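You operate a simulated robot arm through the tools that you are given. There is no shell and no other tool. Be economical: measure what you need, move in short steps, check, and stop when the job is done.

You are at the controls of a simulated robot arm. One attempt, no reset.

## Task
Plant the purple seedling in the medium plant pot and water it in.
Fine: make the hole with the dibber and put it back; water till the soil is dark, none in the saucer; watering can back. Set down upright: watering can.

It is judged by the outcome, as a careful person would: the job done as asked, and still so three seconds after it is handed in. It fails if anything else is knocked over, pushed out of place, dropped, spilled or broken.

## Robot
A 6-joint arm with a two-finger parallel gripper, fixed in place. Base frame: the origin is at the foot of the arm, x ahead of it, y to its left, z up. Readings come in mm, degrees, newtons and seconds.
With the tool pointing down near the work surface it reaches from about 320 to 700 mm from the base axis. Its first joint turns from -166.0 to 166.0 degrees. Payload 4.1 kg.
Tool frame: the origin (TCP) lies between the finger pads and is the grasp point; the fingertips stand 23 mm ahead of it; z points along the fingers, y is the line along which they close. Largest opening 94 mm; finger width 38, thickness 10; the body of the gripper, 54 by 96 mm, starts 39 mm behind the TCP.
Orientation is told as [roll, pitch, yaw] about the base's x, y, z axes, in that order, counted from this pose: with the fingers straight down and closing along the base's y, the tool's x points along the base's -x, its y along +y and its z along -z.

## Interface
- The arm moves only by the tool play_rows. Its argument "plan" is a list of rows, each a list of 3 entries, a list of its own where there are three numbers: the turn, a rotation vector about the tool's x, y, z in units of 4 degrees (1.0 is 4 degrees), then the shift along the tool's x, y, z in units of 30 mm (1.0 is 30 mm), then the finger opening in mm, from 0 to 94. In form: [[[ax, ay, az], [x, y, z], claw], ...]. A call has 1 to 20 rows; each row shifts and turns the commanded pose from where the row before left it, along the tool's axes as they then stand. A call with a number of a shift or a turn outside -1 to 1 is refused whole. Each row takes 0.2 s and may step no farther than 50 mm and 8.6 degrees from the row before; otherwise, or with a gripper value out of range, the whole call is refused. Where a pose cannot be reached the arm comes as near as it can. A force on the tool above 40 N (or 10 N above the force at the start of the call, whichever is more), or a blocked arm, ends the call early, and 0.2 s more pass. The fingers move at their own pace (about 45 mm/s each) and stop on an object; they squeeze with about 32 N. The grip force told is the motor's: it shows also when the fingers shut on nothing. Time passes only in rows, and 0.2 s behind the last, so rows that do not move let the fingers close. It gives the time, the measured TCP pose, the force on the tool (base axes), the opening and the grip force at its end, in the units of the frame above (readings bear some noise), with the torque about the TCP (base axes, N m) and any sound that the robot's microphone picked up.
- Cameras (640 x 400 px; columns grow to the right, rows downward): "scene" is fixed at [400.6, -499.1, 1490.9]; the picture's right is [0.99, 0.14, 0.00], its down [0.04, -0.31, -0.95] and it looks along [-0.13, 0.94, -0.32] (base axes); focal length 369 px, centre (320, 200). "wrist" rides on the gripper at [86, 16, -74] in the tool frame; the picture's right is [-0.18, 0.98, 0.00], its down [-0.58, -0.11, -0.81] and it looks along [-0.79, -0.15, 0.59] (tool axes); focal length 243 px, centre (320, 200). There is no depth. A picture from a camera that has moved, and an enlarged one, comes with that camera's place and axes in the base frame and with its lens.
- snapshot(camera): a new picture of that camera. No time passes.
- slide_trunk(by): slides the trunk up (or, below 0, down) by that many mm; the arm rides with it, the base frame stays. It gives what a move gives, with no picture.
- close_up(camera, box): a new picture of the part [left, top, right, bottom] of that camera's present view, enlarged. No time passes.
- job_done(): hands the job in; it is judged then, once.

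Go step by step. Nothing tells you positions but the pictures and the camera data: compare them with the known pose of the tool, close in by small moves and look again before you grip or let go. The budget is 120 turns and 68 pictures, counting those below and the enlarged ones. Unless the task says otherwise, let go and move clear before handing in, and close with one line.

The tools are called after "Emit:" as a command line: name --argument value ..., lists and objects as JSON in quotes. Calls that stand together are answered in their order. play_rows: Moves the arm, as the interface text tells. Its arguments: {"type":"object","properties":{"plan":{"type":"array","items":{"type":"array"}}},"required":["plan"]} The other tools are called the same way: slide_trunk (by) slides the trunk up or down; snapshot (camera) takes a picture; close_up (camera, box) takes an enlarged picture of a part of a camera's view; job_done () hands the job in.

At the start:

```text
clock: 0.0
tcp_pos: [62.1, 289.8, 1340.3]
tcp_rot: [-0.1, 0.0, 0.1]
ft_force: [0.1, -0.8, 0.8]
torque: [-0.01, -0.01, 0.03]
finger_gap: 94.0
finger_force: 0.1
trunk travel left (down, up): [-525.0, 65.0]
```

scene: 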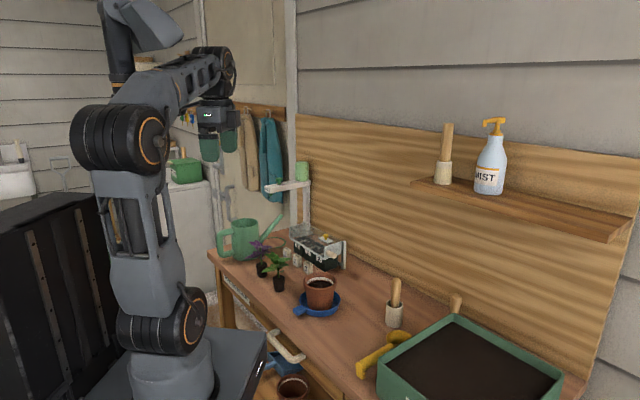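
wrist: 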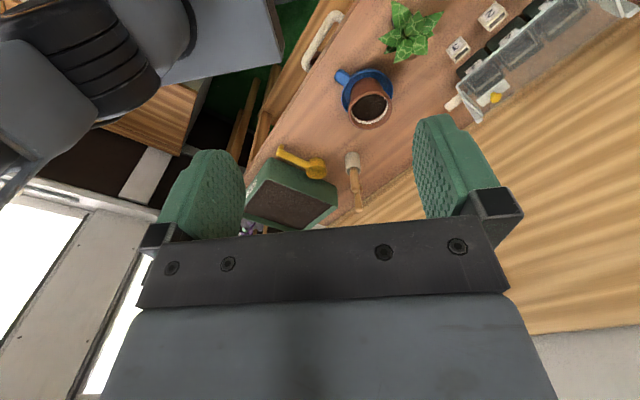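

I see a bench with pots, a watering can, seedlings, a dibber on the bench and other things on a shelf. I'll enlarge the parts of the scene to identify them.

Emit:
close_up --camera "scene" --box '[200, 200, 360, 300]'

Emit:
close_up --camera "scene" --box '[240, 260, 480, 400]'

Emit:
close_up --camera "scene" --box '[380, 90, 640, 250]'

```text
4.00 times, centred on (280, 250) of scene
camera zoom: at [400.6, -499.1, 1490.9], right [0.99, 0.14, 0.0], down [0.04, -0.31, -0.95], along [-0.13, 0.94, -0.32], focal length 1474 px, centre (480, 0)
```

zoom: 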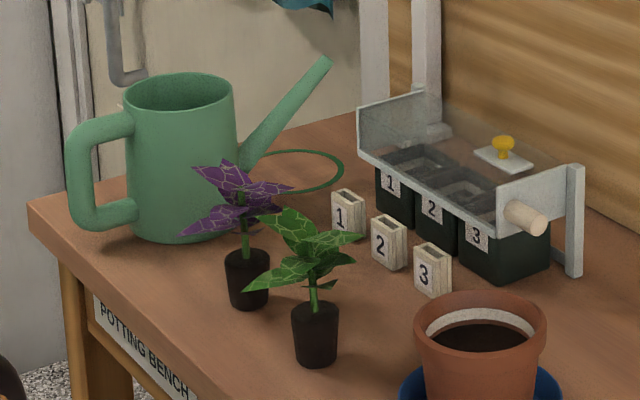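

```text
2.67 times, centred on (360, 330) of scene
camera zoom: at [400.6, -499.1, 1490.9], right [0.99, 0.14, 0.0], down [0.04, -0.31, -0.95], along [-0.13, 0.94, -0.32], focal length 983 px, centre (213, -147)
```

zoom: 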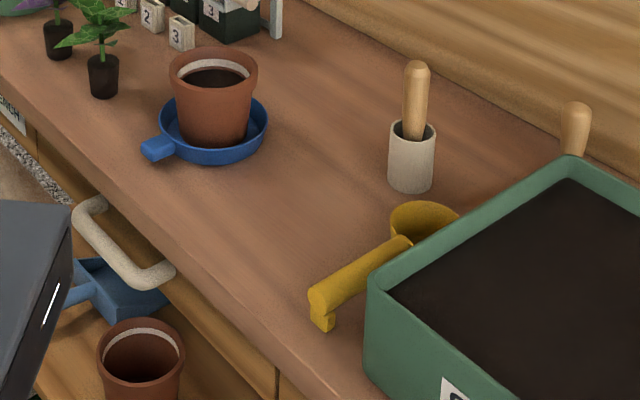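

```text
2.46 times, centred on (510, 170) of scene
camera zoom: at [400.6, -499.1, 1490.9], right [0.99, 0.14, 0.0], down [0.04, -0.31, -0.95], along [-0.13, 0.94, -0.32], focal length 907 px, centre (-148, 274)
```

zoom: 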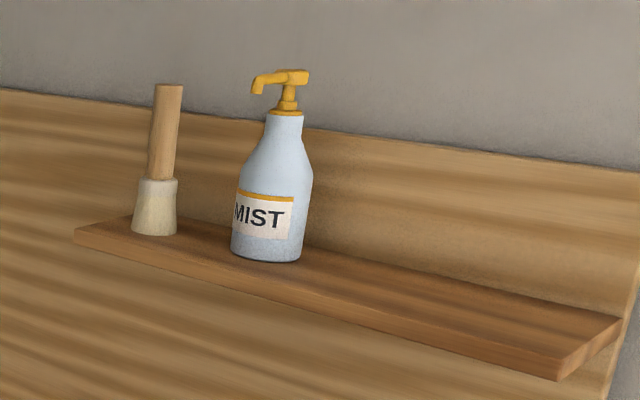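

The pot on the saucer is at about (285, 358), the bench top at z≈895, and the bench runs at 45° to the base axes. I'll turn the wrist to face the bench for a better overview.

Emit:
play_rows --plan '[[[0, 0, -1], [0, 0, 0], 94], [[0, 0, -1], [0, 0, 0], 94], [[0, 0, -1], [0, 0, 0], 94], [[0, 0, -1], [0, 0, 0], 94], [[0, 0, -1], [0, 0, 0], 94], [[0, 0, -1], [0, 0, 0], 94], [[0, 0, -1], [0, 0, 0], 94], [[0, 0, -1], [0, 0, 0], 94], [[0, 0, -1], [0, 0, 0], 94], [[0, 0, -1], [0, 0, 0], 94], [[0, 0, -1], [0, 0, 0], 94], [[0, 0, -0.25], [0, 0, 0], 94], [[0, 0, 0], [0, -1, 0], 94], [[0, 0, 0], [0, -1, 0], 94], [[0, 0, 0], [0, -1, 0], 94], [[0, 0, 0], [0, -1, 0], 94]]'

Emit:
snapshot --camera "wrist"

```text
clock: 3.4
tcp_pos: [147.1, 205.2, 1340.7]
tcp_rot: [-0.1, 0.0, 45.0]
ft_force: [0.2, 1.0, -1.2]
torque: [-0.01, -0.01, 0.0]
finger_gap: 94.3
finger_force: 0.0
trunk travel left (down, up): [-525.0, 65.0]
```

```text
62 pictures are left
camera wrist: at [74.6, 154.7, 1414.3], right [-0.57, 0.82, 0.0], down [0.49, 0.33, 0.81], along [0.67, 0.46, -0.59], focal length 243 px, centre (320, 200)
```

wrist: 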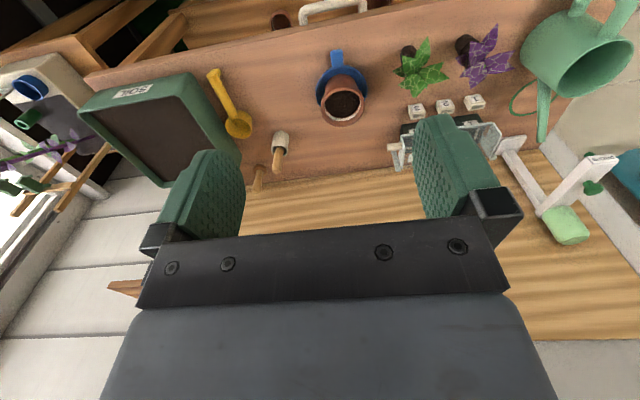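

Now the whole bench is in view (upside-down). I'll enlarge key areas.

Emit:
close_up --camera "wrist" --box '[380, 0, 640, 160]'

Emit:
close_up --camera "wrist" --box '[190, 40, 400, 200]'

Emit:
close_up --camera "wrist" --box '[180, 0, 380, 60]'

```text
2.46 times, centred on (510, 80) of wrist
camera zoom: at [74.6, 154.7, 1414.3], right [-0.57, 0.82, 0.0], down [0.49, 0.33, 0.81], along [0.67, 0.46, -0.59], focal length 597 px, centre (-148, 495)
```

zoom: 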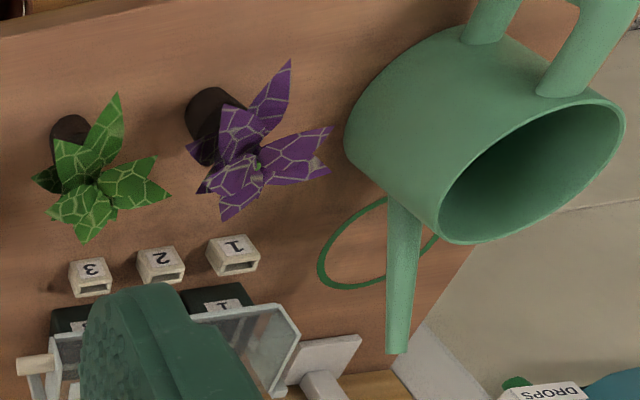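

```text
2.50 times, centred on (295, 120) of wrist
camera zoom: at [74.6, 154.7, 1414.3], right [-0.57, 0.82, 0.0], down [0.49, 0.33, 0.81], along [0.67, 0.46, -0.59], focal length 606 px, centre (382, 400)
```

zoom: 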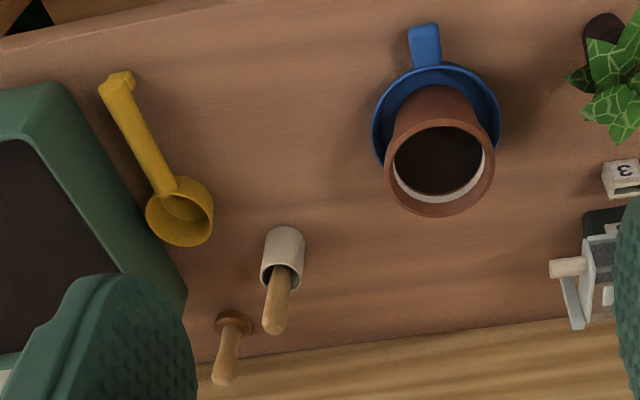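

```text
3.20 times, centred on (280, 30) of wrist
camera zoom: at [74.6, 154.7, 1414.3], right [-0.57, 0.82, 0.0], down [0.49, 0.33, 0.81], along [0.67, 0.46, -0.59], focal length 776 px, centre (448, 744)
```

zoom: 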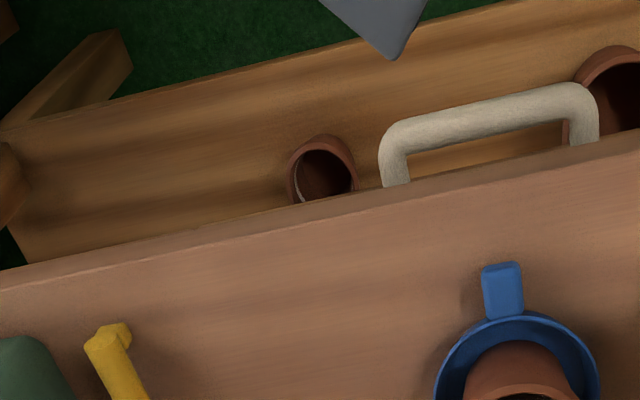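

The bench pot is the medium one, since a smaller and a larger pot stand on the lower shelf, and the dibber is in the pale cup. Next I'll get a close look at the watering can, the green ring mark beside it and the seedlings.

Emit:
play_rows --plan '[[[0, 0, 0], [0, 1, 0.2], 94], [[0, 0, 0], [0, 1, 0.2], 94], [[0, 0, 0], [0, 1, 0.2], 94], [[0, 0, 0], [0, 1, 0.2], 94], [[0, 0, 0], [0, 1, 0.2], 94], [[0, 0, 0], [0, 1, 0.2], 94], [[0, 0, 0], [0, 1, 0.2], 94], [[0, 0, 0], [0, 1, 0.2], 94], [[0, 0, 0], [0, 1, 0.2], 94]]'

Emit:
snapshot --camera "wrist"

```text
clock: 5.4
tcp_pos: [-44.4, 397.4, 1286.3]
tcp_rot: [0.1, 0.0, 44.9]
ft_force: [0.2, -0.1, -0.5]
torque: [-0.01, 0.0, -0.03]
finger_gap: 94.3
finger_force: 0.1
trunk travel left (down, up): [-525.0, 65.0]
```

```text
58 pictures are left
camera wrist: at [-116.6, 347.7, 1360.4], right [-0.56, 0.83, 0.0], down [0.49, 0.33, 0.81], along [0.67, 0.46, -0.59], focal length 243 px, centre (320, 200)
```

wrist: 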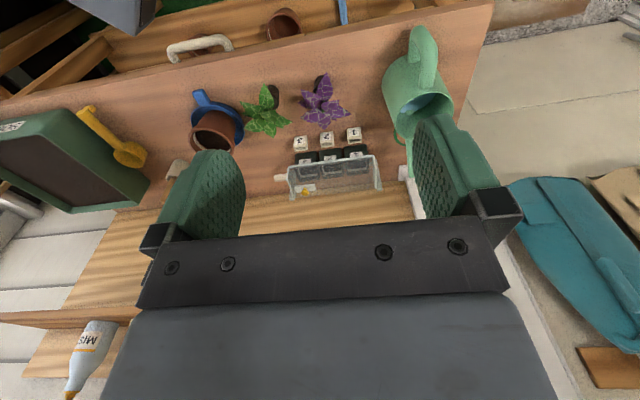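

Emit:
close_up --camera "wrist" --box '[280, 0, 480, 130]'

Emit:
close_up --camera "scene" --box '[205, 205, 305, 270]'

```text
3.08 times, centred on (380, 65) of wrist
camera zoom: at [-116.6, 347.7, 1360.4], right [-0.56, 0.83, 0.0], down [0.49, 0.33, 0.81], along [0.67, 0.46, -0.59], focal length 746 px, centre (135, 615)
```

zoom: 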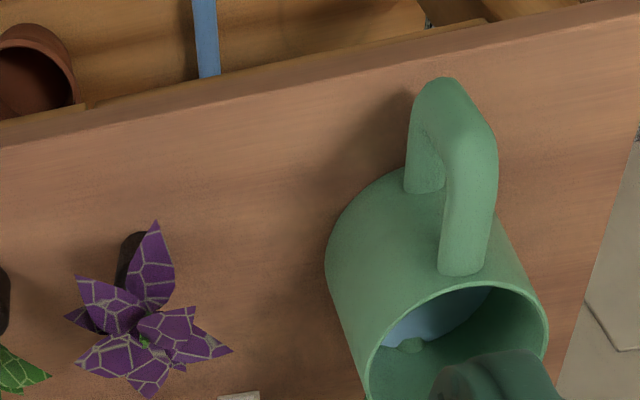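

```text
6.15 times, centred on (255, 238) of scene
camera zoom: at [400.6, -499.1, 1490.9], right [0.99, 0.14, 0.0], down [0.04, -0.31, -0.95], along [-0.13, 0.94, -0.32], focal length 2268 px, centre (720, -31)
```

zoom: 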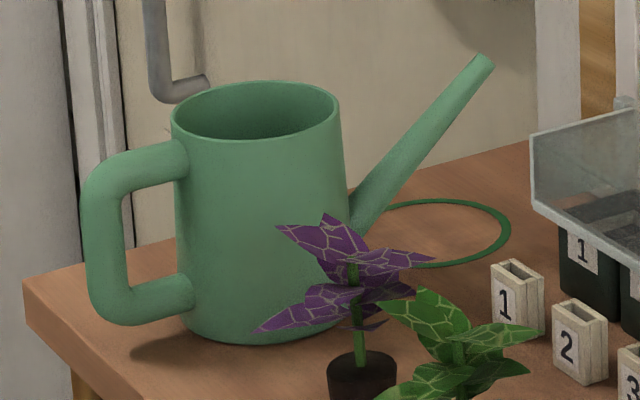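

The can holds water, and the green ring on the bench is about the size of its base. I'll start with the dibber, which is in the cup at about (476, 309) with its top at z≈1023; first I move to a point short of it.

Emit:
play_rows --plan '[[[0, 0, 0], [-0.556, -0.956, 0.37], 94], [[0, 0, 0], [-0.556, -0.956, 0.37], 94], [[0, 0, 0], [-0.556, -0.956, 0.37], 94], [[0, 0, 0], [-0.556, -0.956, 0.37], 94], [[0, 0, 0], [-0.556, -0.956, 0.37], 94], [[0, 0, 0], [-0.556, -0.956, 0.37], 94], [[0, 0, 0], [-0.556, -0.956, 0.37], 94], [[0, 0, 0], [-0.556, -0.956, 0.37], 94], [[0, 0, 0], [-0.556, -0.956, 0.37], 94], [[0, 0, 0], [-0.556, -0.956, 0.37], 94], [[0, 0, 0], [-0.556, -0.956, 0.37], 94], [[0, 0, 0], [-0.556, -0.956, 0.37], 94], [[0, 0, 0], [-0.556, -0.956, 0.37], 94], [[0, 0, 0], [-0.556, -0.956, 0.37], 94], [[0, 0, 0], [-0.556, -0.956, 0.37], 94]]'

Emit:
snapshot --camera "wrist"

Emit:
snapshot --camera "scene"

```text
clock: 8.6
tcp_pos: [438.4, 269.1, 1120.9]
tcp_rot: [0.0, 0.0, 44.9]
ft_force: [0.7, -0.4, 0.5]
torque: [0.04, 0.01, 0.01]
finger_gap: 94.0
finger_force: 0.1
trunk travel left (down, up): [-525.0, 65.0]
```

```text
55 pictures are left
camera wrist: at [366.3, 219.2, 1195.5], right [-0.57, 0.82, 0.0], down [0.49, 0.33, 0.81], along [0.67, 0.46, -0.59], focal length 243 px, centre (320, 200)
```

wrist: 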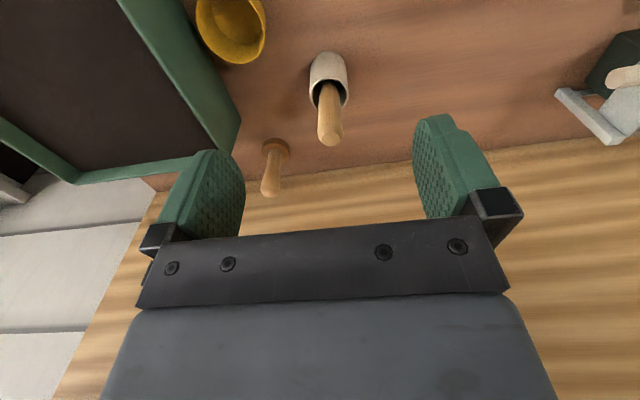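

```text
54 pictures are left
```

scene: 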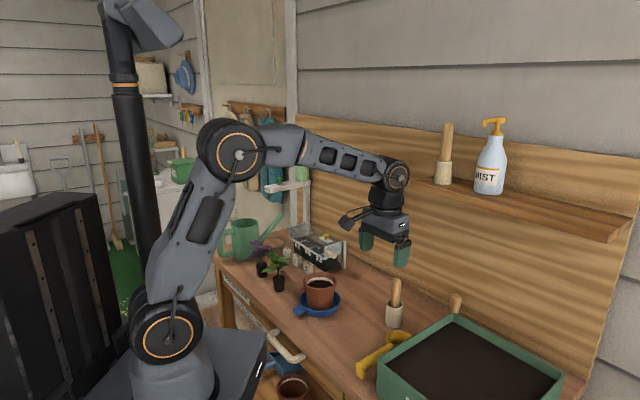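

The dibber axis is at about (474, 306). I'll descend short of it, then go forward with the fingers straddling the handle.

Emit:
play_rows --plan '[[[0, 0, 0], [0, 0, 0.8], 70], [[0, 0, 0], [0, 0, 0.8], 70], [[0, 0, 0], [0, 0, 0.8], 70], [[0, 0, 0], [0, 0, 0.8], 70], [[0, 0, 0], [0, 0, 0.8], 70], [[0, 0, 0], [-0.3, 0, 0], 70], [[0, 0, 0], [-0.3, 0, 0], 70]]'

Emit:
snapshot --camera "wrist"

Emit:
close_up --camera "scene" --box '[340, 180, 500, 340]'

```text
clock: 10.2
tcp_pos: [452.0, 283.1, 1000.0]
tcp_rot: [0.1, 0.0, 44.9]
ft_force: [0.9, 0.6, 0.1]
torque: [-0.01, -0.05, 0.01]
finger_gap: 70.0
finger_force: 0.1
trunk travel left (down, up): [-525.0, 65.0]
```

```text
53 pictures are left
camera wrist: at [378.9, 233.4, 1074.3], right [-0.56, 0.83, 0.0], down [0.49, 0.33, 0.81], along [0.67, 0.46, -0.59], focal length 243 px, centre (320, 200)
```

wrist: 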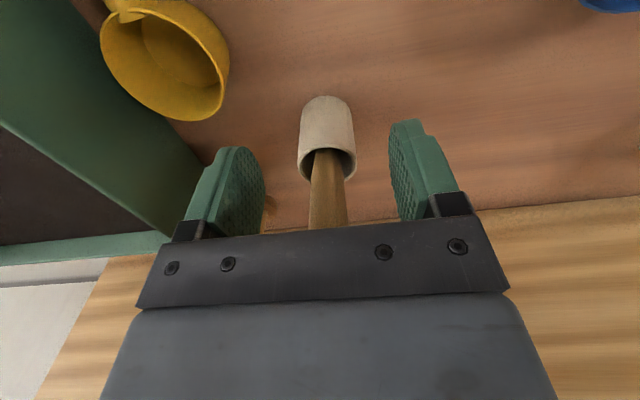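

```text
2.50 times, centred on (420, 260) of scene
camera zoom: at [400.6, -499.1, 1490.9], right [0.99, 0.14, 0.0], down [0.04, -0.31, -0.95], along [-0.13, 0.94, -0.32], focal length 921 px, centre (70, 50)
```

zoom: 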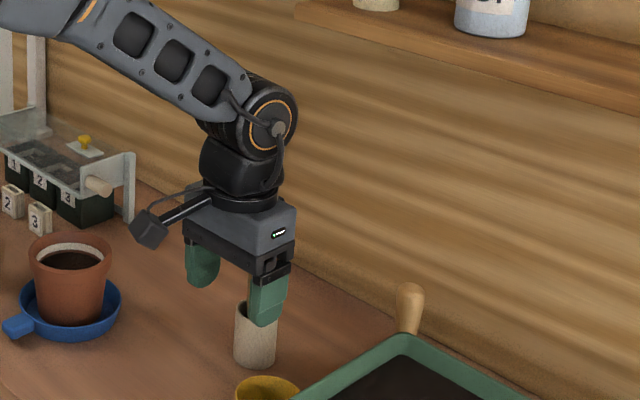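

Emit:
play_rows --plan '[[[0, 0, 0], [-0.5, 0, 0], 70], [[0, 0, 0], [-0.47, 0, 0], 70], [[0, 0, 0], [0, 0, 0.2], 70]]'

Emit:
snapshot --camera "wrist"

```text
clock: 11.0
tcp_pos: [472.7, 303.6, 994.4]
tcp_rot: [0.0, 0.0, 45.0]
ft_force: [0.2, 0.2, -0.2]
torque: [0.02, -0.02, -0.01]
finger_gap: 70.0
finger_force: 0.1
trunk travel left (down, up): [-525.0, 65.0]
```

```text
51 pictures are left
camera wrist: at [399.8, 253.1, 1069.6], right [-0.56, 0.83, 0.0], down [0.49, 0.33, 0.81], along [0.67, 0.46, -0.59], focal length 243 px, centre (320, 200)
```

wrist: 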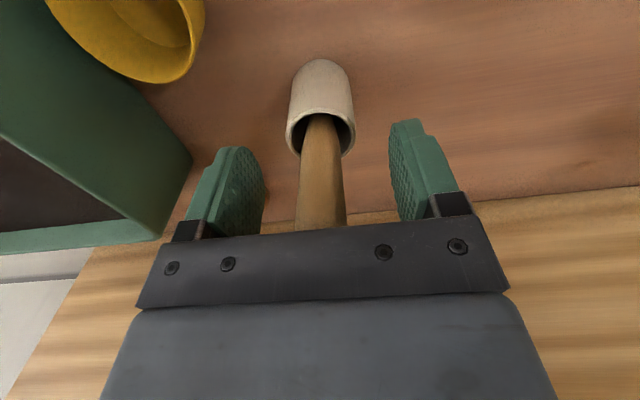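

Emit:
play_rows --plan '[[[0, 0, 0], [-0.15, 0, 0], 70], [[0, 0, 0], [0, 0, 0], 10], [[0, 0, 0], [0, 0, 0], 10], [[0, 0, 0], [0, 0, 0], 10], [[0, 0, 0], [0, 0, 0], 10], [[0, 0, 0], [0, 0, 0], 10]]'

```text
clock: 12.4
tcp_pos: [474.2, 305.6, 994.5]
tcp_rot: [0.0, 0.0, 45.0]
ft_force: [0.3, 0.6, 0.7]
torque: [0.06, 0.03, 0.01]
finger_gap: 22.5
finger_force: 32.1
trunk travel left (down, up): [-525.0, 65.0]
```

Gripped at 22.5 mm. I'll lift the dibber out straight and look at it.

Emit:
play_rows --plan '[[[0, 0, 0], [0, 0, -0.5], 10], [[0, 0, 0], [0, 0, -0.5], 10], [[0, 0, 0], [0, 0, -0.7], 10], [[0, 0, 0], [0, 0, -0.8], 10], [[0, 0, 0], [0.6, 0, -0.8], 10], [[0, 0, 0], [1, 0, -0.8], 10], [[0, 0, 0], [1, 0, 0], 10], [[0, 0, 0], [1, 0, 0], 10]]'

Emit:
snapshot --camera "wrist"

Emit:
close_up --camera "scene" --box '[260, 200, 460, 340]'

```text
clock: 14.2
tcp_pos: [398.6, 230.1, 1116.0]
tcp_rot: [0.0, 0.0, 45.0]
ft_force: [-0.3, 0.7, -0.5]
torque: [0.01, 0.01, -0.01]
finger_gap: 22.7
finger_force: 32.2
trunk travel left (down, up): [-525.0, 65.0]
```

```text
50 pictures are left
camera wrist: at [327.0, 180.1, 1191.7], right [-0.56, 0.83, 0.0], down [0.49, 0.33, 0.81], along [0.67, 0.46, -0.59], focal length 243 px, centre (320, 200)
```

wrist: 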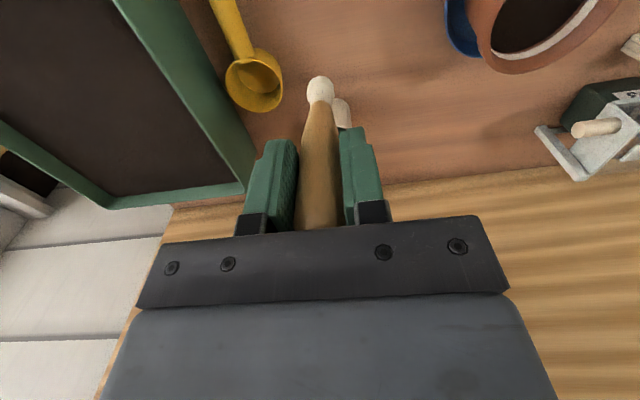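

```text
2.86 times, centred on (360, 270) of scene
camera zoom: at [400.6, -499.1, 1490.9], right [0.99, 0.14, 0.0], down [0.04, -0.31, -0.95], along [-0.13, 0.94, -0.32], focal length 1053 px, centre (206, 0)
```

zoom: 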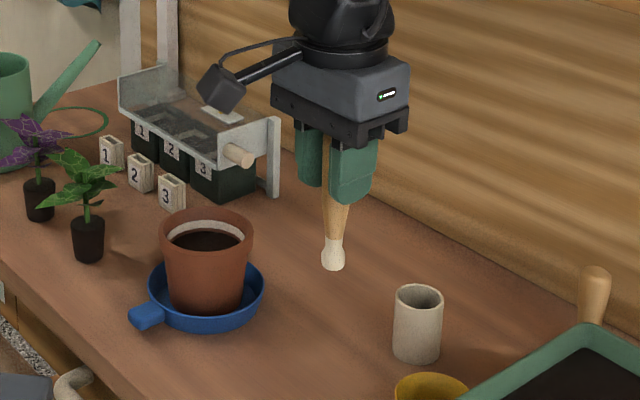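

The dibber tip is 93 mm below the TCP. I'll carry it over to the pot, whose centre is at about (282, 354) with the rim at z≈975.

Emit:
play_rows --plan '[[[0, 0, 0], [-0.03, 0.945, 0], 10], [[0, 0, 0], [-0.03, 0.945, 0], 10], [[0, 0, 0], [-0.03, 0.945, 0], 10], [[0, 0, 0], [-0.03, 0.945, 0], 10], [[0, 0, 0], [-0.03, 0.945, 0], 10], [[0, 0, 0], [-0.03, 0.945, 0], 10]]'

Emit:
snapshot --camera "wrist"

Emit:
close_up --camera "scene" --box '[260, 200, 380, 330]'

```text
clock: 15.6
tcp_pos: [282.3, 355.9, 1119.1]
tcp_rot: [0.1, -0.1, 45.0]
ft_force: [0.2, -0.2, -1.3]
torque: [0.05, -0.02, 0.0]
finger_gap: 22.8
finger_force: 31.7
trunk travel left (down, up): [-525.0, 65.0]
```

```text
48 pictures are left
camera wrist: at [209.6, 305.1, 1192.8], right [-0.56, 0.83, 0.0], down [0.49, 0.33, 0.81], along [0.67, 0.45, -0.59], focal length 243 px, centre (320, 200)
```

wrist: 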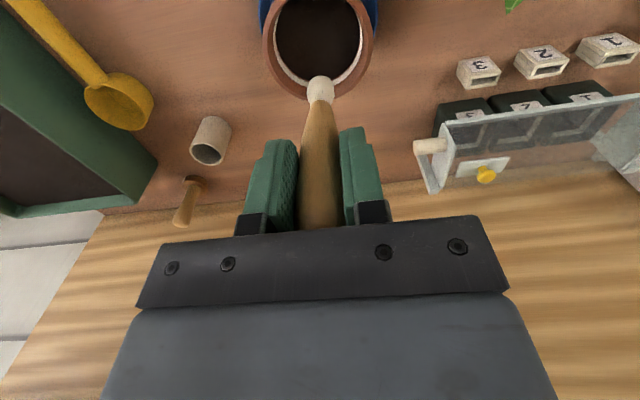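

```text
3.08 times, centred on (320, 265) of scene
camera zoom: at [400.6, -499.1, 1490.9], right [0.99, 0.14, 0.0], down [0.04, -0.31, -0.95], along [-0.13, 0.94, -0.32], focal length 1134 px, centre (320, 0)
```

zoom: 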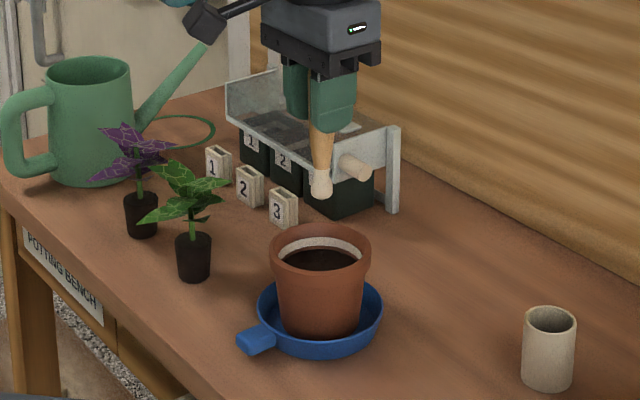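

Alignment is good in both views. I'll lower the dibber to the soil and push it in gradually.

Emit:
play_rows --plan '[[[0, 0, 0], [0, -0.04, 0.7], 10], [[0, 0, 0], [0, 0, 0.7], 10], [[0, 0, 0], [0, 0, 0.6], 10], [[0, 0, 0], [0, 0, 0.3], 10], [[0, 0, 0], [0, 0, 0.25], 10], [[0, 0, 0], [0, 0, 0.25], 10]]'

Emit:
close_up --camera "scene" --box '[280, 220, 380, 330]'

```text
clock: 17.0
tcp_pos: [283.3, 353.2, 1033.5]
tcp_rot: [0.0, 0.0, 45.0]
ft_force: [-0.6, -0.7, 1.1]
torque: [-0.01, 0.0, -0.01]
finger_gap: 22.6
finger_force: 32.2
trunk travel left (down, up): [-525.0, 65.0]
```

```text
3.64 times, centred on (330, 275) of scene
camera zoom: at [400.6, -499.1, 1490.9], right [0.99, 0.14, 0.0], down [0.04, -0.31, -0.95], along [-0.13, 0.94, -0.32], focal length 1340 px, centre (284, -73)
```

zoom: 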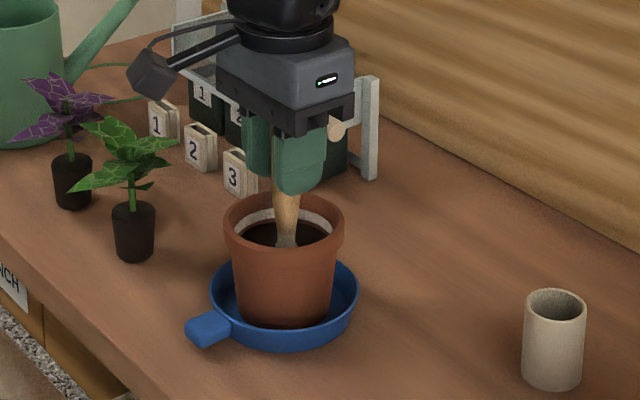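

Emit:
play_rows --plan '[[[0, 0, 0], [0, 0, 0.25], 10], [[0, 0, 0], [0, 0, 0.25], 10], [[0, 0, 0], [0, 0, 0.25], 10], [[0, 0, 0], [0, 0, 0.25], 10]]'

```text
clock: 18.0
tcp_pos: [283.0, 352.0, 1002.7]
tcp_rot: [0.1, 0.0, 44.9]
ft_force: [-0.8, 0.9, 3.7]
torque: [0.03, -0.03, 0.03]
finger_gap: 22.8
finger_force: 32.1
trunk travel left (down, up): [-525.0, 65.0]
```

Pushed in about 45 mm with only a slight resistance. Now I'll raise it and look at the hole.

Emit:
play_rows --plan '[[[0, 0, 0], [0, 0, -0.25], 10], [[0, 0, 0], [0, 0, -0.4], 10], [[0, 0, 0], [0, 0, -0.6], 10], [[0, 0, 0], [0, 0, -0.8], 10], [[0, 0, 0], [0, 0, -0.9], 10], [[0, 0, 0], [0, 0, -0.9], 10]]'

Emit:
close_up --camera "scene" --box '[280, 230, 380, 320]'

Emit:
snapshot --camera "wrist"

```text
clock: 19.4
tcp_pos: [283.1, 352.9, 1119.3]
tcp_rot: [-0.1, 0.2, 45.0]
ft_force: [0.4, -0.1, -0.9]
torque: [-0.04, -0.01, 0.04]
finger_gap: 22.7
finger_force: 31.7
trunk travel left (down, up): [-525.0, 65.0]
```

```text
4.44 times, centred on (330, 275) of scene
camera zoom: at [400.6, -499.1, 1490.9], right [0.99, 0.14, 0.0], down [0.04, -0.31, -0.95], along [-0.13, 0.94, -0.32], focal length 1638 px, centre (276, -133)
```

zoom: 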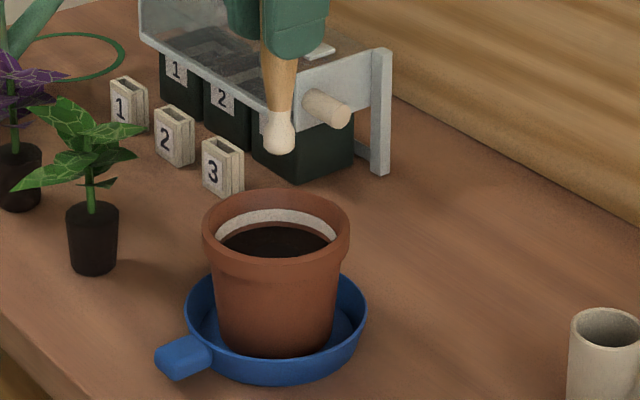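

```text
44 pictures are left
camera wrist: at [210.7, 302.6, 1193.9], right [-0.56, 0.83, 0.0], down [0.49, 0.33, 0.81], along [0.67, 0.46, -0.59], focal length 243 px, centre (320, 200)
```

wrist: 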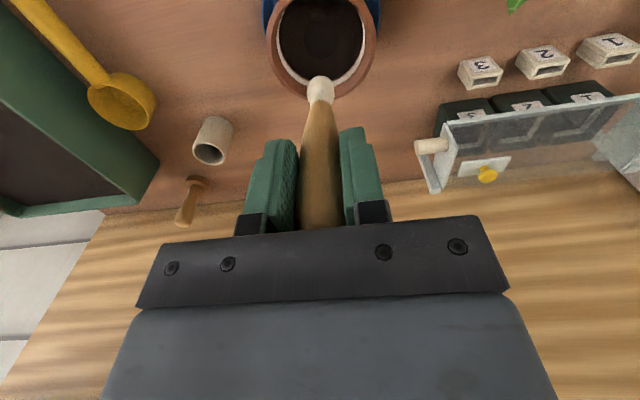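

Emit:
close_up --camera "wrist" --box '[260, 0, 380, 100]'

```text
4.00 times, centred on (320, 50) of wrist
camera zoom: at [210.7, 302.6, 1193.9], right [-0.56, 0.83, 0.0], down [0.49, 0.33, 0.81], along [0.67, 0.46, -0.59], focal length 970 px, centre (320, 800)
```

zoom: 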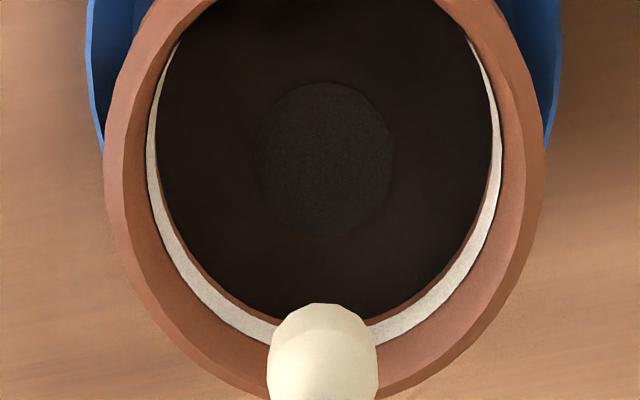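

The hole is clear and central at about (283, 354). Now I'll take the dibber back over its cup.

Emit:
play_rows --plan '[[[0, 0, 0], [0, -0.937, 0], 10], [[0, 0, 0], [0, -0.937, 0], 10], [[0, 0, 0], [0, -0.937, 0], 10], [[0, 0, 0], [0, -0.937, 0], 10], [[0, 0, 0], [0, -0.937, 0], 10], [[0, 0, 0], [0, -0.937, 0], 10], [[0, 0, 0], [-0.847, 0, 0.4], 10], [[0, 0, 0], [-0.847, 0, 0.4], 10], [[0, 0, 0], [-0.847, 0, 0.4], 10], [[0, 0, 0], [-0.847, 0, 0.3], 10], [[0, 0, 0], [0, 0, 0], 10]]'

Emit:
snapshot --camera "wrist"

```text
clock: 21.8
tcp_pos: [473.5, 307.1, 1071.6]
tcp_rot: [0.0, -0.1, 45.0]
ft_force: [0.9, 0.1, -0.8]
torque: [0.0, 0.03, -0.01]
finger_gap: 22.8
finger_force: 32.1
trunk travel left (down, up): [-525.0, 65.0]
```

```text
42 pictures are left
camera wrist: at [402.0, 255.8, 1147.3], right [-0.56, 0.83, 0.0], down [0.49, 0.33, 0.81], along [0.67, 0.46, -0.59], focal length 243 px, centre (320, 200)
```

wrist: 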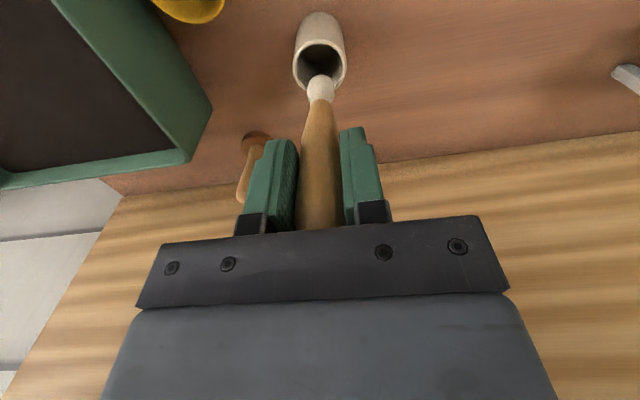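

Well aligned over the cup; lowering it in.

Emit:
play_rows --plan '[[[0, 0, 0], [0.02, -0.02, 0.5], 10], [[0, 0, 0], [0, 0, 0.5], 10], [[0, 0, 0], [0, 0, 0.5], 10], [[0, 0, 0], [0, 0, 0.5], 10], [[0, 0, 0], [0, 0, 0.4], 10], [[0, 0, 0], [0, 0, 0.12], 10], [[0, 0, 0], [0, 0, 0], 10]]'

```text
clock: 23.4
tcp_pos: [474.5, 303.6, 997.6]
tcp_rot: [0.0, 0.0, 45.0]
ft_force: [0.1, -0.7, 2.3]
torque: [-0.04, -0.08, 0.02]
finger_gap: 22.4
finger_force: 31.6
trunk travel left (down, up): [-525.0, 65.0]
```

Emit:
play_rows --plan '[[[0, 0, 0], [0, 0, 0.08], 10], [[0, 0, 0], [0, 0, 0], 50], [[0, 0, 0], [0, 0, 0], 60], [[0, 0, 0], [0, 0, 0], 60], [[0, 0, 0], [0, 0, -0.5], 60], [[0, 0, 0], [0, 0, -0.8], 60], [[0, 0, 0], [0, 0, -0.9], 60], [[0, 0, 0], [0.5, 0, -0.9], 60], [[0, 0, 0], [1, 0, -0.7], 60]]'

Emit:
snapshot --camera "wrist"

```text
clock: 25.4
tcp_pos: [441.1, 273.2, 1109.4]
tcp_rot: [0.0, 0.0, 45.1]
ft_force: [0.0, 0.4, 0.0]
torque: [0.0, 0.01, -0.03]
finger_gap: 60.0
finger_force: 0.1
trunk travel left (down, up): [-525.0, 65.0]
```

```text
41 pictures are left
camera wrist: at [369.9, 222.2, 1184.3], right [-0.57, 0.82, 0.0], down [0.49, 0.33, 0.81], along [0.67, 0.46, -0.59], focal length 243 px, centre (320, 200)
```

wrist: 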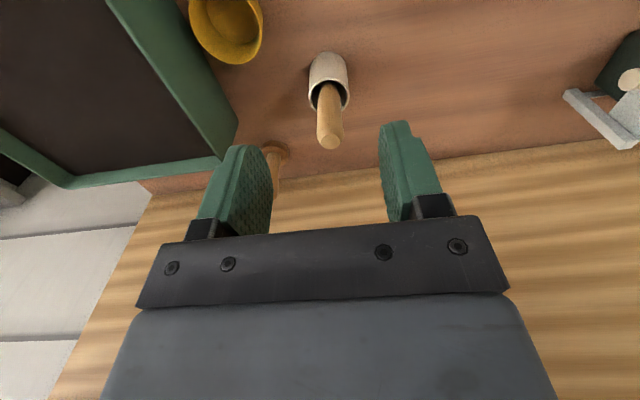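

Dibber is back in its cup. Next I'll move in front of the purple seedling, whose plug is at about (78, 493), for a close look.

Emit:
play_rows --plan '[[[0, 0, 0], [0.607, 0.98, 0.07], 60], [[0, 0, 0], [0.607, 0.98, 0.07], 60], [[0, 0, 0], [0.607, 0.98, 0.07], 60], [[0, 0, 0], [0.607, 0.98, 0.07], 60], [[0, 0, 0], [0.607, 0.98, 0.07], 60], [[0, 0, 0], [0.607, 0.98, 0.07], 60], [[0, 0, 0], [0.607, 0.98, 0.07], 60], [[0, 0, 0], [0.607, 0.98, 0.07], 60], [[0, 0, 0], [0.607, 0.98, 0.07], 60], [[0, 0, 0], [0.607, 0.98, 0.07], 60], [[0, 0, 0], [0.607, 0.98, 0.07], 60], [[0, 0, 0], [0.607, 0.98, 0.07], 60], [[0, 0, 0], [0.607, 0.98, 0.07], 60], [[0, 0, 0], [0.607, 0.98, 0.07], 60]]'

Emit:
snapshot --camera "wrist"

Emit:
close_up --camera "scene" --box '[205, 210, 305, 300]'

```text
clock: 28.4
tcp_pos: [-30.0, 383.5, 1079.8]
tcp_rot: [0.1, -0.1, 45.0]
ft_force: [0.4, 0.4, 0.4]
torque: [-0.01, -0.03, 0.03]
finger_gap: 60.0
finger_force: 0.2
trunk travel left (down, up): [-525.0, 65.0]
```

```text
40 pictures are left
camera wrist: at [-103.0, 332.9, 1154.7], right [-0.56, 0.83, 0.0], down [0.49, 0.33, 0.81], along [0.67, 0.46, -0.59], focal length 243 px, centre (320, 200)
```

wrist: 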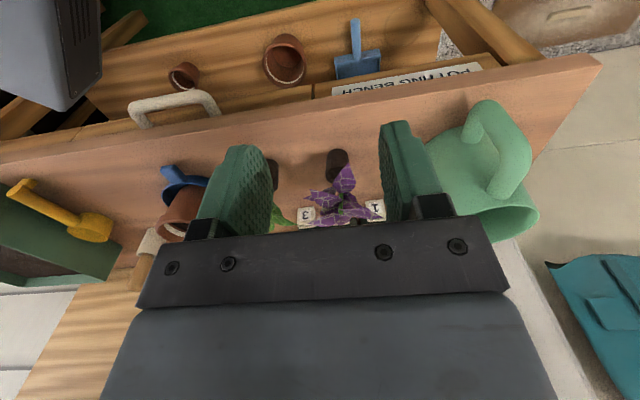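

```text
4.44 times, centred on (255, 255) of scene
camera zoom: at [400.6, -499.1, 1490.9], right [0.99, 0.14, 0.0], down [0.04, -0.31, -0.95], along [-0.13, 0.94, -0.32], focal length 1638 px, centre (609, -44)
```

zoom: 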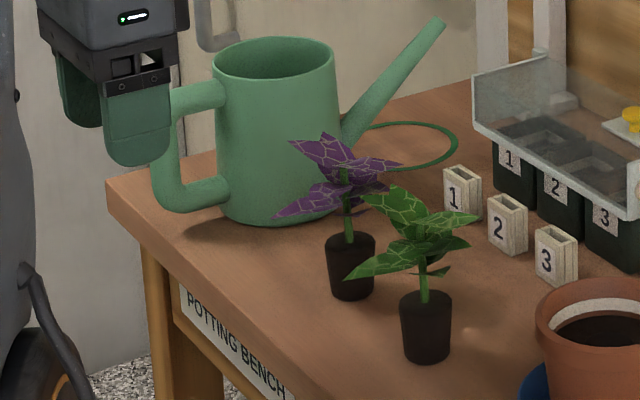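

The plug is at about (78, 490). It is tapered, some 37 mm wide and 38 mm tall, and the stem is bare just above it. I'll go above it and align.

Emit:
play_rows --plan '[[[0, 0, 0], [-0.85, 0, 0], 50], [[0, 0, 0], [-0.85, 0, 0], 50], [[0, 0, 0], [-0.85, 0, 0], 50], [[0, 0, 0], [-0.85, 0, 0], 50], [[0, 0, 0], [-0.85, 0, 0], 50], [[0, 0, 0], [-0.81, -0.04, 0], 50]]'

Emit:
snapshot --camera "wrist"

Emit:
close_up --camera "scene" --box '[205, 200, 315, 290]'

```text
clock: 29.8
tcp_pos: [80.4, 491.4, 1080.9]
tcp_rot: [0.1, 0.0, 45.0]
ft_force: [-0.6, 0.1, 0.4]
torque: [0.0, 0.02, 0.04]
finger_gap: 50.3
finger_force: 0.1
trunk travel left (down, up): [-525.0, 65.0]
```

```text
38 pictures are left
camera wrist: at [7.6, 441.8, 1155.2], right [-0.57, 0.82, 0.0], down [0.49, 0.33, 0.81], along [0.67, 0.46, -0.59], focal length 243 px, centre (320, 200)
```

wrist: 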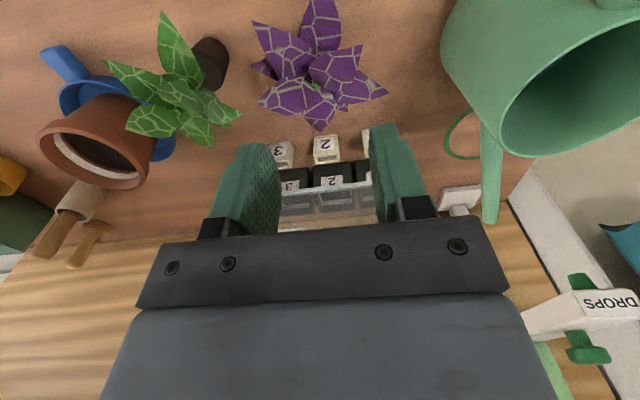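

```text
4.44 times, centred on (260, 245) of scene
camera zoom: at [400.6, -499.1, 1490.9], right [0.99, 0.14, 0.0], down [0.04, -0.31, -0.95], along [-0.13, 0.94, -0.32], focal length 1638 px, centre (587, 0)
```

zoom: 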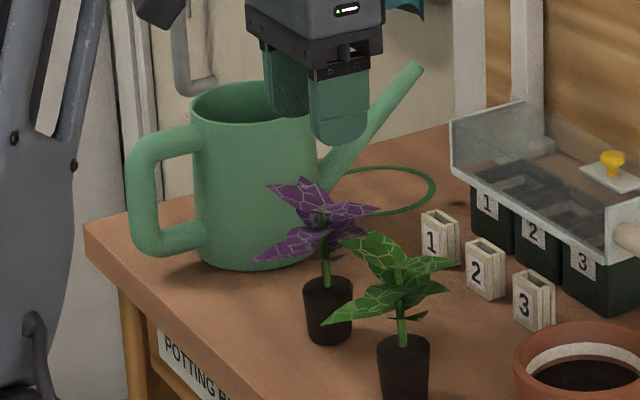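

Aligned over the stem. I'll descend carefully while watching the force for contact with the leaves.

Emit:
play_rows --plan '[[[0, 0, 0], [0, 0, 0.7], 50], [[0, 0, 0], [0, 0, 0.7], 50], [[0, 0, 0], [0, 0, 0.5], 50], [[0, 0, 0], [0, 0, 0.4], 50], [[0, 0, 0], [0, 0, 0.4], 50]]'

Emit:
close_up --camera "scene" --box '[205, 200, 315, 290]'

```text
clock: 31.0
tcp_pos: [78.7, 492.6, 999.3]
tcp_rot: [0.0, 0.0, 45.1]
ft_force: [-0.2, -0.1, 0.1]
torque: [0.01, 0.01, 0.04]
finger_gap: 50.0
finger_force: 0.1
trunk travel left (down, up): [-525.0, 65.0]
```

```text
4.44 times, centred on (260, 245) of scene
camera zoom: at [400.6, -499.1, 1490.9], right [0.99, 0.14, 0.0], down [0.04, -0.31, -0.95], along [-0.13, 0.94, -0.32], focal length 1638 px, centre (587, 0)
```

zoom: 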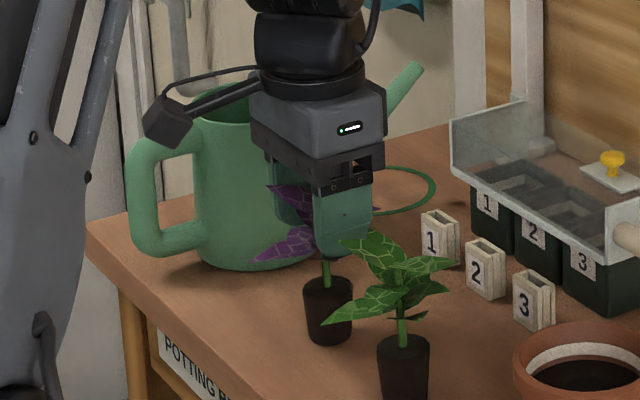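

Emit:
play_rows --plan '[[[0, 0, 0], [0, 0, 0.4], 50], [[0, 0, 0], [0, 0, 0.4], 50], [[0, 0, 0], [0, 0, 0.4], 50], [[0, 0, 0], [0, 0, 0.2], 50]]'

Emit:
close_up --camera "scene" --box '[225, 220, 305, 290]'

Emit:
snapshot --camera "wrist"

```text
clock: 32.0
tcp_pos: [79.6, 491.2, 959.2]
tcp_rot: [0.2, -0.2, 45.0]
ft_force: [-0.2, 0.1, 9.9]
torque: [0.03, -0.04, -0.02]
finger_gap: 49.9
finger_force: 0.0
trunk travel left (down, up): [-525.0, 65.0]
```

```text
5.71 times, centred on (265, 255) of scene
camera zoom: at [400.6, -499.1, 1490.9], right [0.99, 0.14, 0.0], down [0.04, -0.31, -0.95], along [-0.13, 0.94, -0.32], focal length 2106 px, centre (634, -114)
```

zoom: 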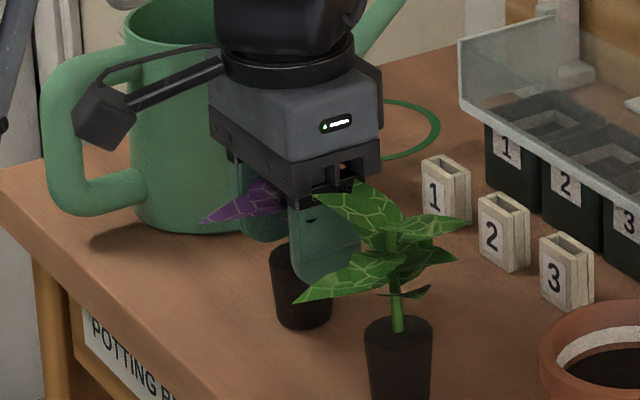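

```text
34 pictures are left
camera wrist: at [7.7, 440.0, 1033.6], right [-0.56, 0.83, 0.0], down [0.49, 0.33, 0.81], along [0.67, 0.46, -0.59], focal length 243 px, centre (320, 200)
```

wrist: 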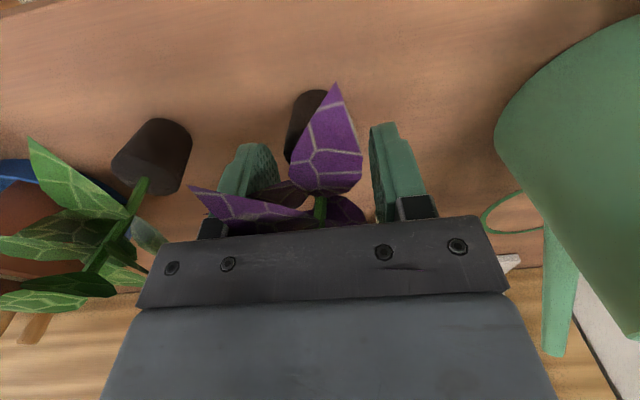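

The palm has just touched the top of the stem (10 N). I'll back up 3 mm and close on the stem.

Emit:
play_rows --plan '[[[0, 0, 0], [0, -0.04, -0.1], 50], [[0, 0, 0], [0, 0, 0], 30], [[0, 0, 0], [0, 0, 0], 10], [[0, 0, 0], [0, 0, 0], 0], [[0, 0, 0], [0, 0, 0], 0], [[0, 0, 0], [0, 0, 0], 0]]'

Emit:
snapshot --camera "wrist"

```text
clock: 33.4
tcp_pos: [81.9, 489.9, 960.9]
tcp_rot: [0.0, 0.1, 45.0]
ft_force: [0.2, 0.5, -0.8]
torque: [0.02, -0.03, -0.03]
finger_gap: 34.5
finger_force: 14.2
trunk travel left (down, up): [-525.0, 65.0]
```

```text
33 pictures are left
camera wrist: at [8.9, 439.2, 1035.5], right [-0.56, 0.83, 0.0], down [0.49, 0.33, 0.81], along [0.67, 0.46, -0.59], focal length 243 px, centre (320, 200)
```

wrist: 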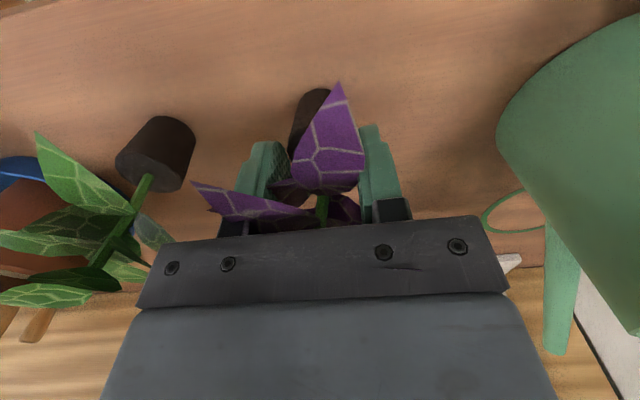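

Emit:
play_rows --plan '[[[0, 0, 0], [0, 0, 0], 0], [[0, 0, 0], [0, 0, 0], 0]]'

Emit:
close_up --camera "wrist" --box '[220, 70, 420, 240]'

```text
clock: 34.0
tcp_pos: [81.2, 489.3, 961.9]
tcp_rot: [0.0, 0.1, 45.0]
ft_force: [-0.9, 0.3, -0.1]
torque: [0.0, 0.01, 0.0]
finger_gap: 34.9
finger_force: 13.4
trunk travel left (down, up): [-525.0, 65.0]
```

```text
2.35 times, centred on (320, 155) of wrist
camera zoom: at [8.9, 439.2, 1035.5], right [-0.56, 0.83, 0.0], down [0.49, 0.33, 0.81], along [0.67, 0.46, -0.59], focal length 571 px, centre (320, 306)
```

zoom: 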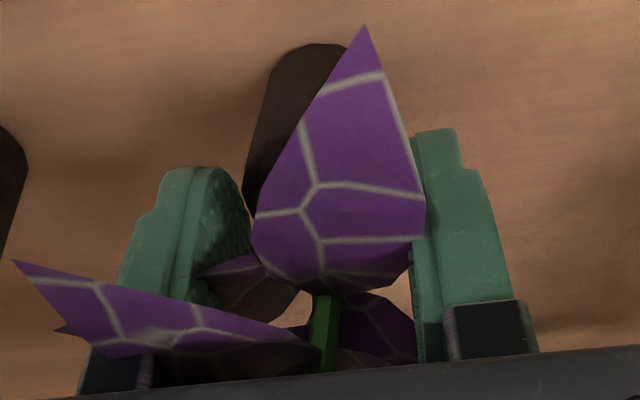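

The fingertips only caught the plug's rim. I'll open, rise 14 mm and grip the stem instead.

Emit:
play_rows --plan '[[[0, 0, 0], [0, 0, 0], 48], [[0, 0, 0], [0, 0, 0], 48], [[0, 0, 0], [0, 0, -0.23], 48], [[0, 0, 0], [0, 0, -0.23], 48], [[0, 0, 0], [0, 0, 0], 20], [[0, 0, 0], [0, 0, 0], 0], [[0, 0, 0], [0, 0, 0], 0], [[0, 0, 0], [0, 0, 0], 0], [[0, 0, 0], [0, 0, 0], 0]]'

Emit:
snapshot --camera "wrist"

```text
clock: 36.0
tcp_pos: [80.2, 489.6, 973.1]
tcp_rot: [0.1, 0.1, 44.9]
ft_force: [-0.3, -1.1, 0.3]
torque: [-0.01, 0.03, 0.02]
finger_gap: 7.5
finger_force: 14.0
trunk travel left (down, up): [-525.0, 65.0]
```

```text
31 pictures are left
camera wrist: at [8.0, 439.2, 1048.3], right [-0.56, 0.83, 0.0], down [0.49, 0.33, 0.81], along [0.67, 0.46, -0.59], focal length 243 px, centre (320, 200)
```

wrist: 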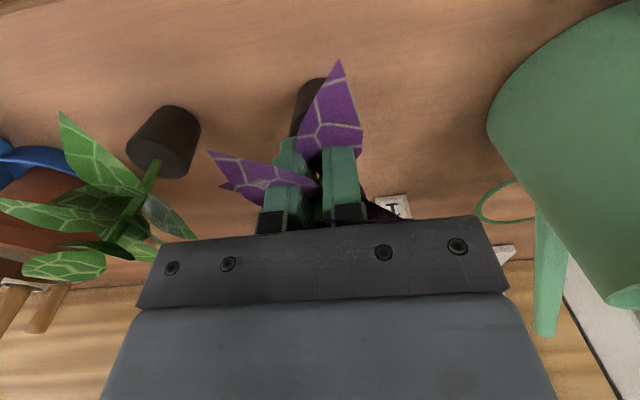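

The stem is gripped (7.5 mm). Lifting straight up.

Emit:
play_rows --plan '[[[0, 0, 0], [0, 0, -0.2], 0], [[0, 0, 0], [0, 0, -0.4], 0], [[0, 0, 0], [0, 0, -0.7], 0], [[0, 0, 0], [0, 0, -0.9], 0], [[0, 0, 0], [0, 0, -0.9], 0], [[0, 0, 0], [0, 0, -0.9], 0], [[0, 0, 0], [0, 0, -0.9], 0]]'

Emit:
close_up --camera "scene" --box '[205, 180, 365, 310]'

```text
clock: 37.6
tcp_pos: [79.1, 491.0, 1120.3]
tcp_rot: [0.0, 0.0, 45.0]
ft_force: [-1.2, 0.3, 0.0]
torque: [-0.01, 0.0, -0.01]
finger_gap: 7.7
finger_force: 13.7
trunk travel left (down, up): [-525.0, 65.0]
```

```text
3.08 times, centred on (285, 245) of scene
camera zoom: at [400.6, -499.1, 1490.9], right [0.99, 0.14, 0.0], down [0.04, -0.31, -0.95], along [-0.13, 0.94, -0.32], focal length 1134 px, centre (428, 62)
```

zoom: 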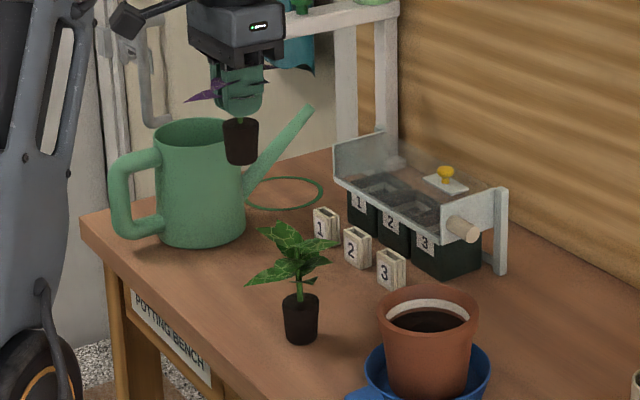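

Emit:
play_rows --plan '[[[0, 0, 0], [-0.176, -0.891, 0], 0], [[0, 0, 0], [-0.176, -0.891, 0], 0], [[0, 0, 0], [-0.176, -0.891, 0], 0], [[0, 0, 0], [-0.176, -0.891, 0], 0], [[0, 0, 0], [-0.176, -0.891, 0], 0], [[0, 0, 0], [-0.176, -0.891, 0], 0], [[0, 0, 0], [-0.176, -0.891, 0], 0], [[0, 0, 0], [-0.176, -0.891, 0], 0], [[0, 0, 0], [-0.176, -0.891, 0], 0], [[0, 0, 0], [0, 0, 0], 0]]'

Emit:
snapshot --camera "wrist"

Emit:
close_up --camera "scene" --box '[260, 190, 380, 310]'

```text
clock: 39.8
tcp_pos: [284.4, 354.6, 1120.0]
tcp_rot: [0.0, 0.0, 45.0]
ft_force: [-0.3, -0.5, 0.6]
torque: [0.0, -0.03, -0.01]
finger_gap: 7.7
finger_force: 13.9
trunk travel left (down, up): [-525.0, 65.0]
```

```text
29 pictures are left
camera wrist: at [210.9, 303.7, 1195.4], right [-0.57, 0.82, 0.0], down [0.49, 0.33, 0.81], along [0.67, 0.46, -0.59], focal length 243 px, centre (320, 200)
```

wrist: 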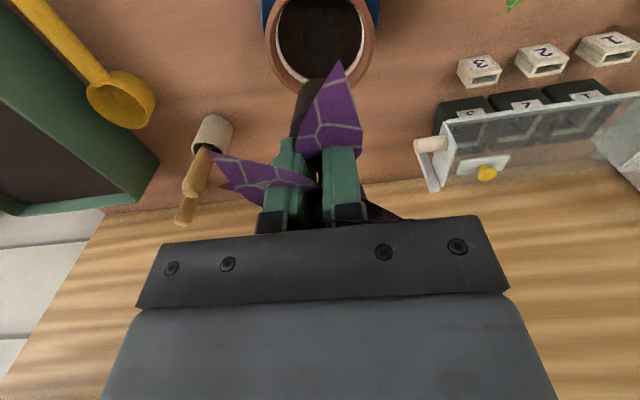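

```text
3.33 times, centred on (320, 250) of scene
camera zoom: at [400.6, -499.1, 1490.9], right [0.99, 0.14, 0.0], down [0.04, -0.31, -0.95], along [-0.13, 0.94, -0.32], focal length 1229 px, centre (320, 33)
```

zoom: 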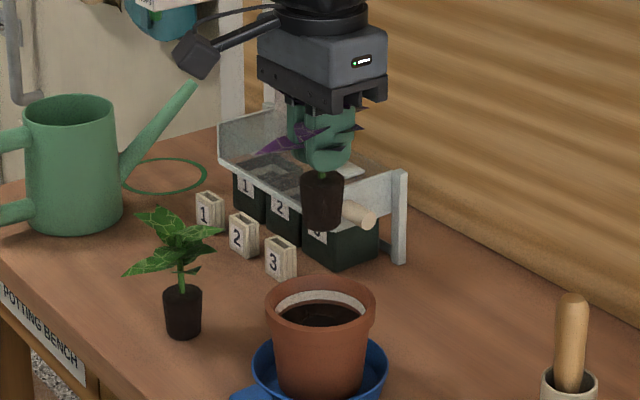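

Emit:
close_up --camera "wrist" --box '[250, 0, 390, 120]'

```text
3.33 times, centred on (320, 60) of wrist
camera zoom: at [210.9, 303.7, 1195.4], right [-0.57, 0.82, 0.0], down [0.49, 0.33, 0.81], along [0.67, 0.46, -0.59], focal length 809 px, centre (320, 667)
```

zoom: 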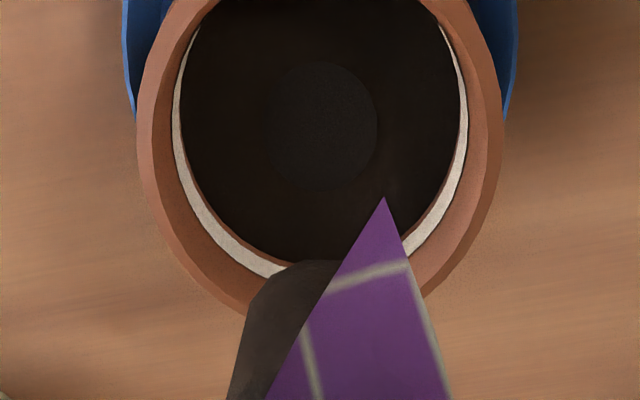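

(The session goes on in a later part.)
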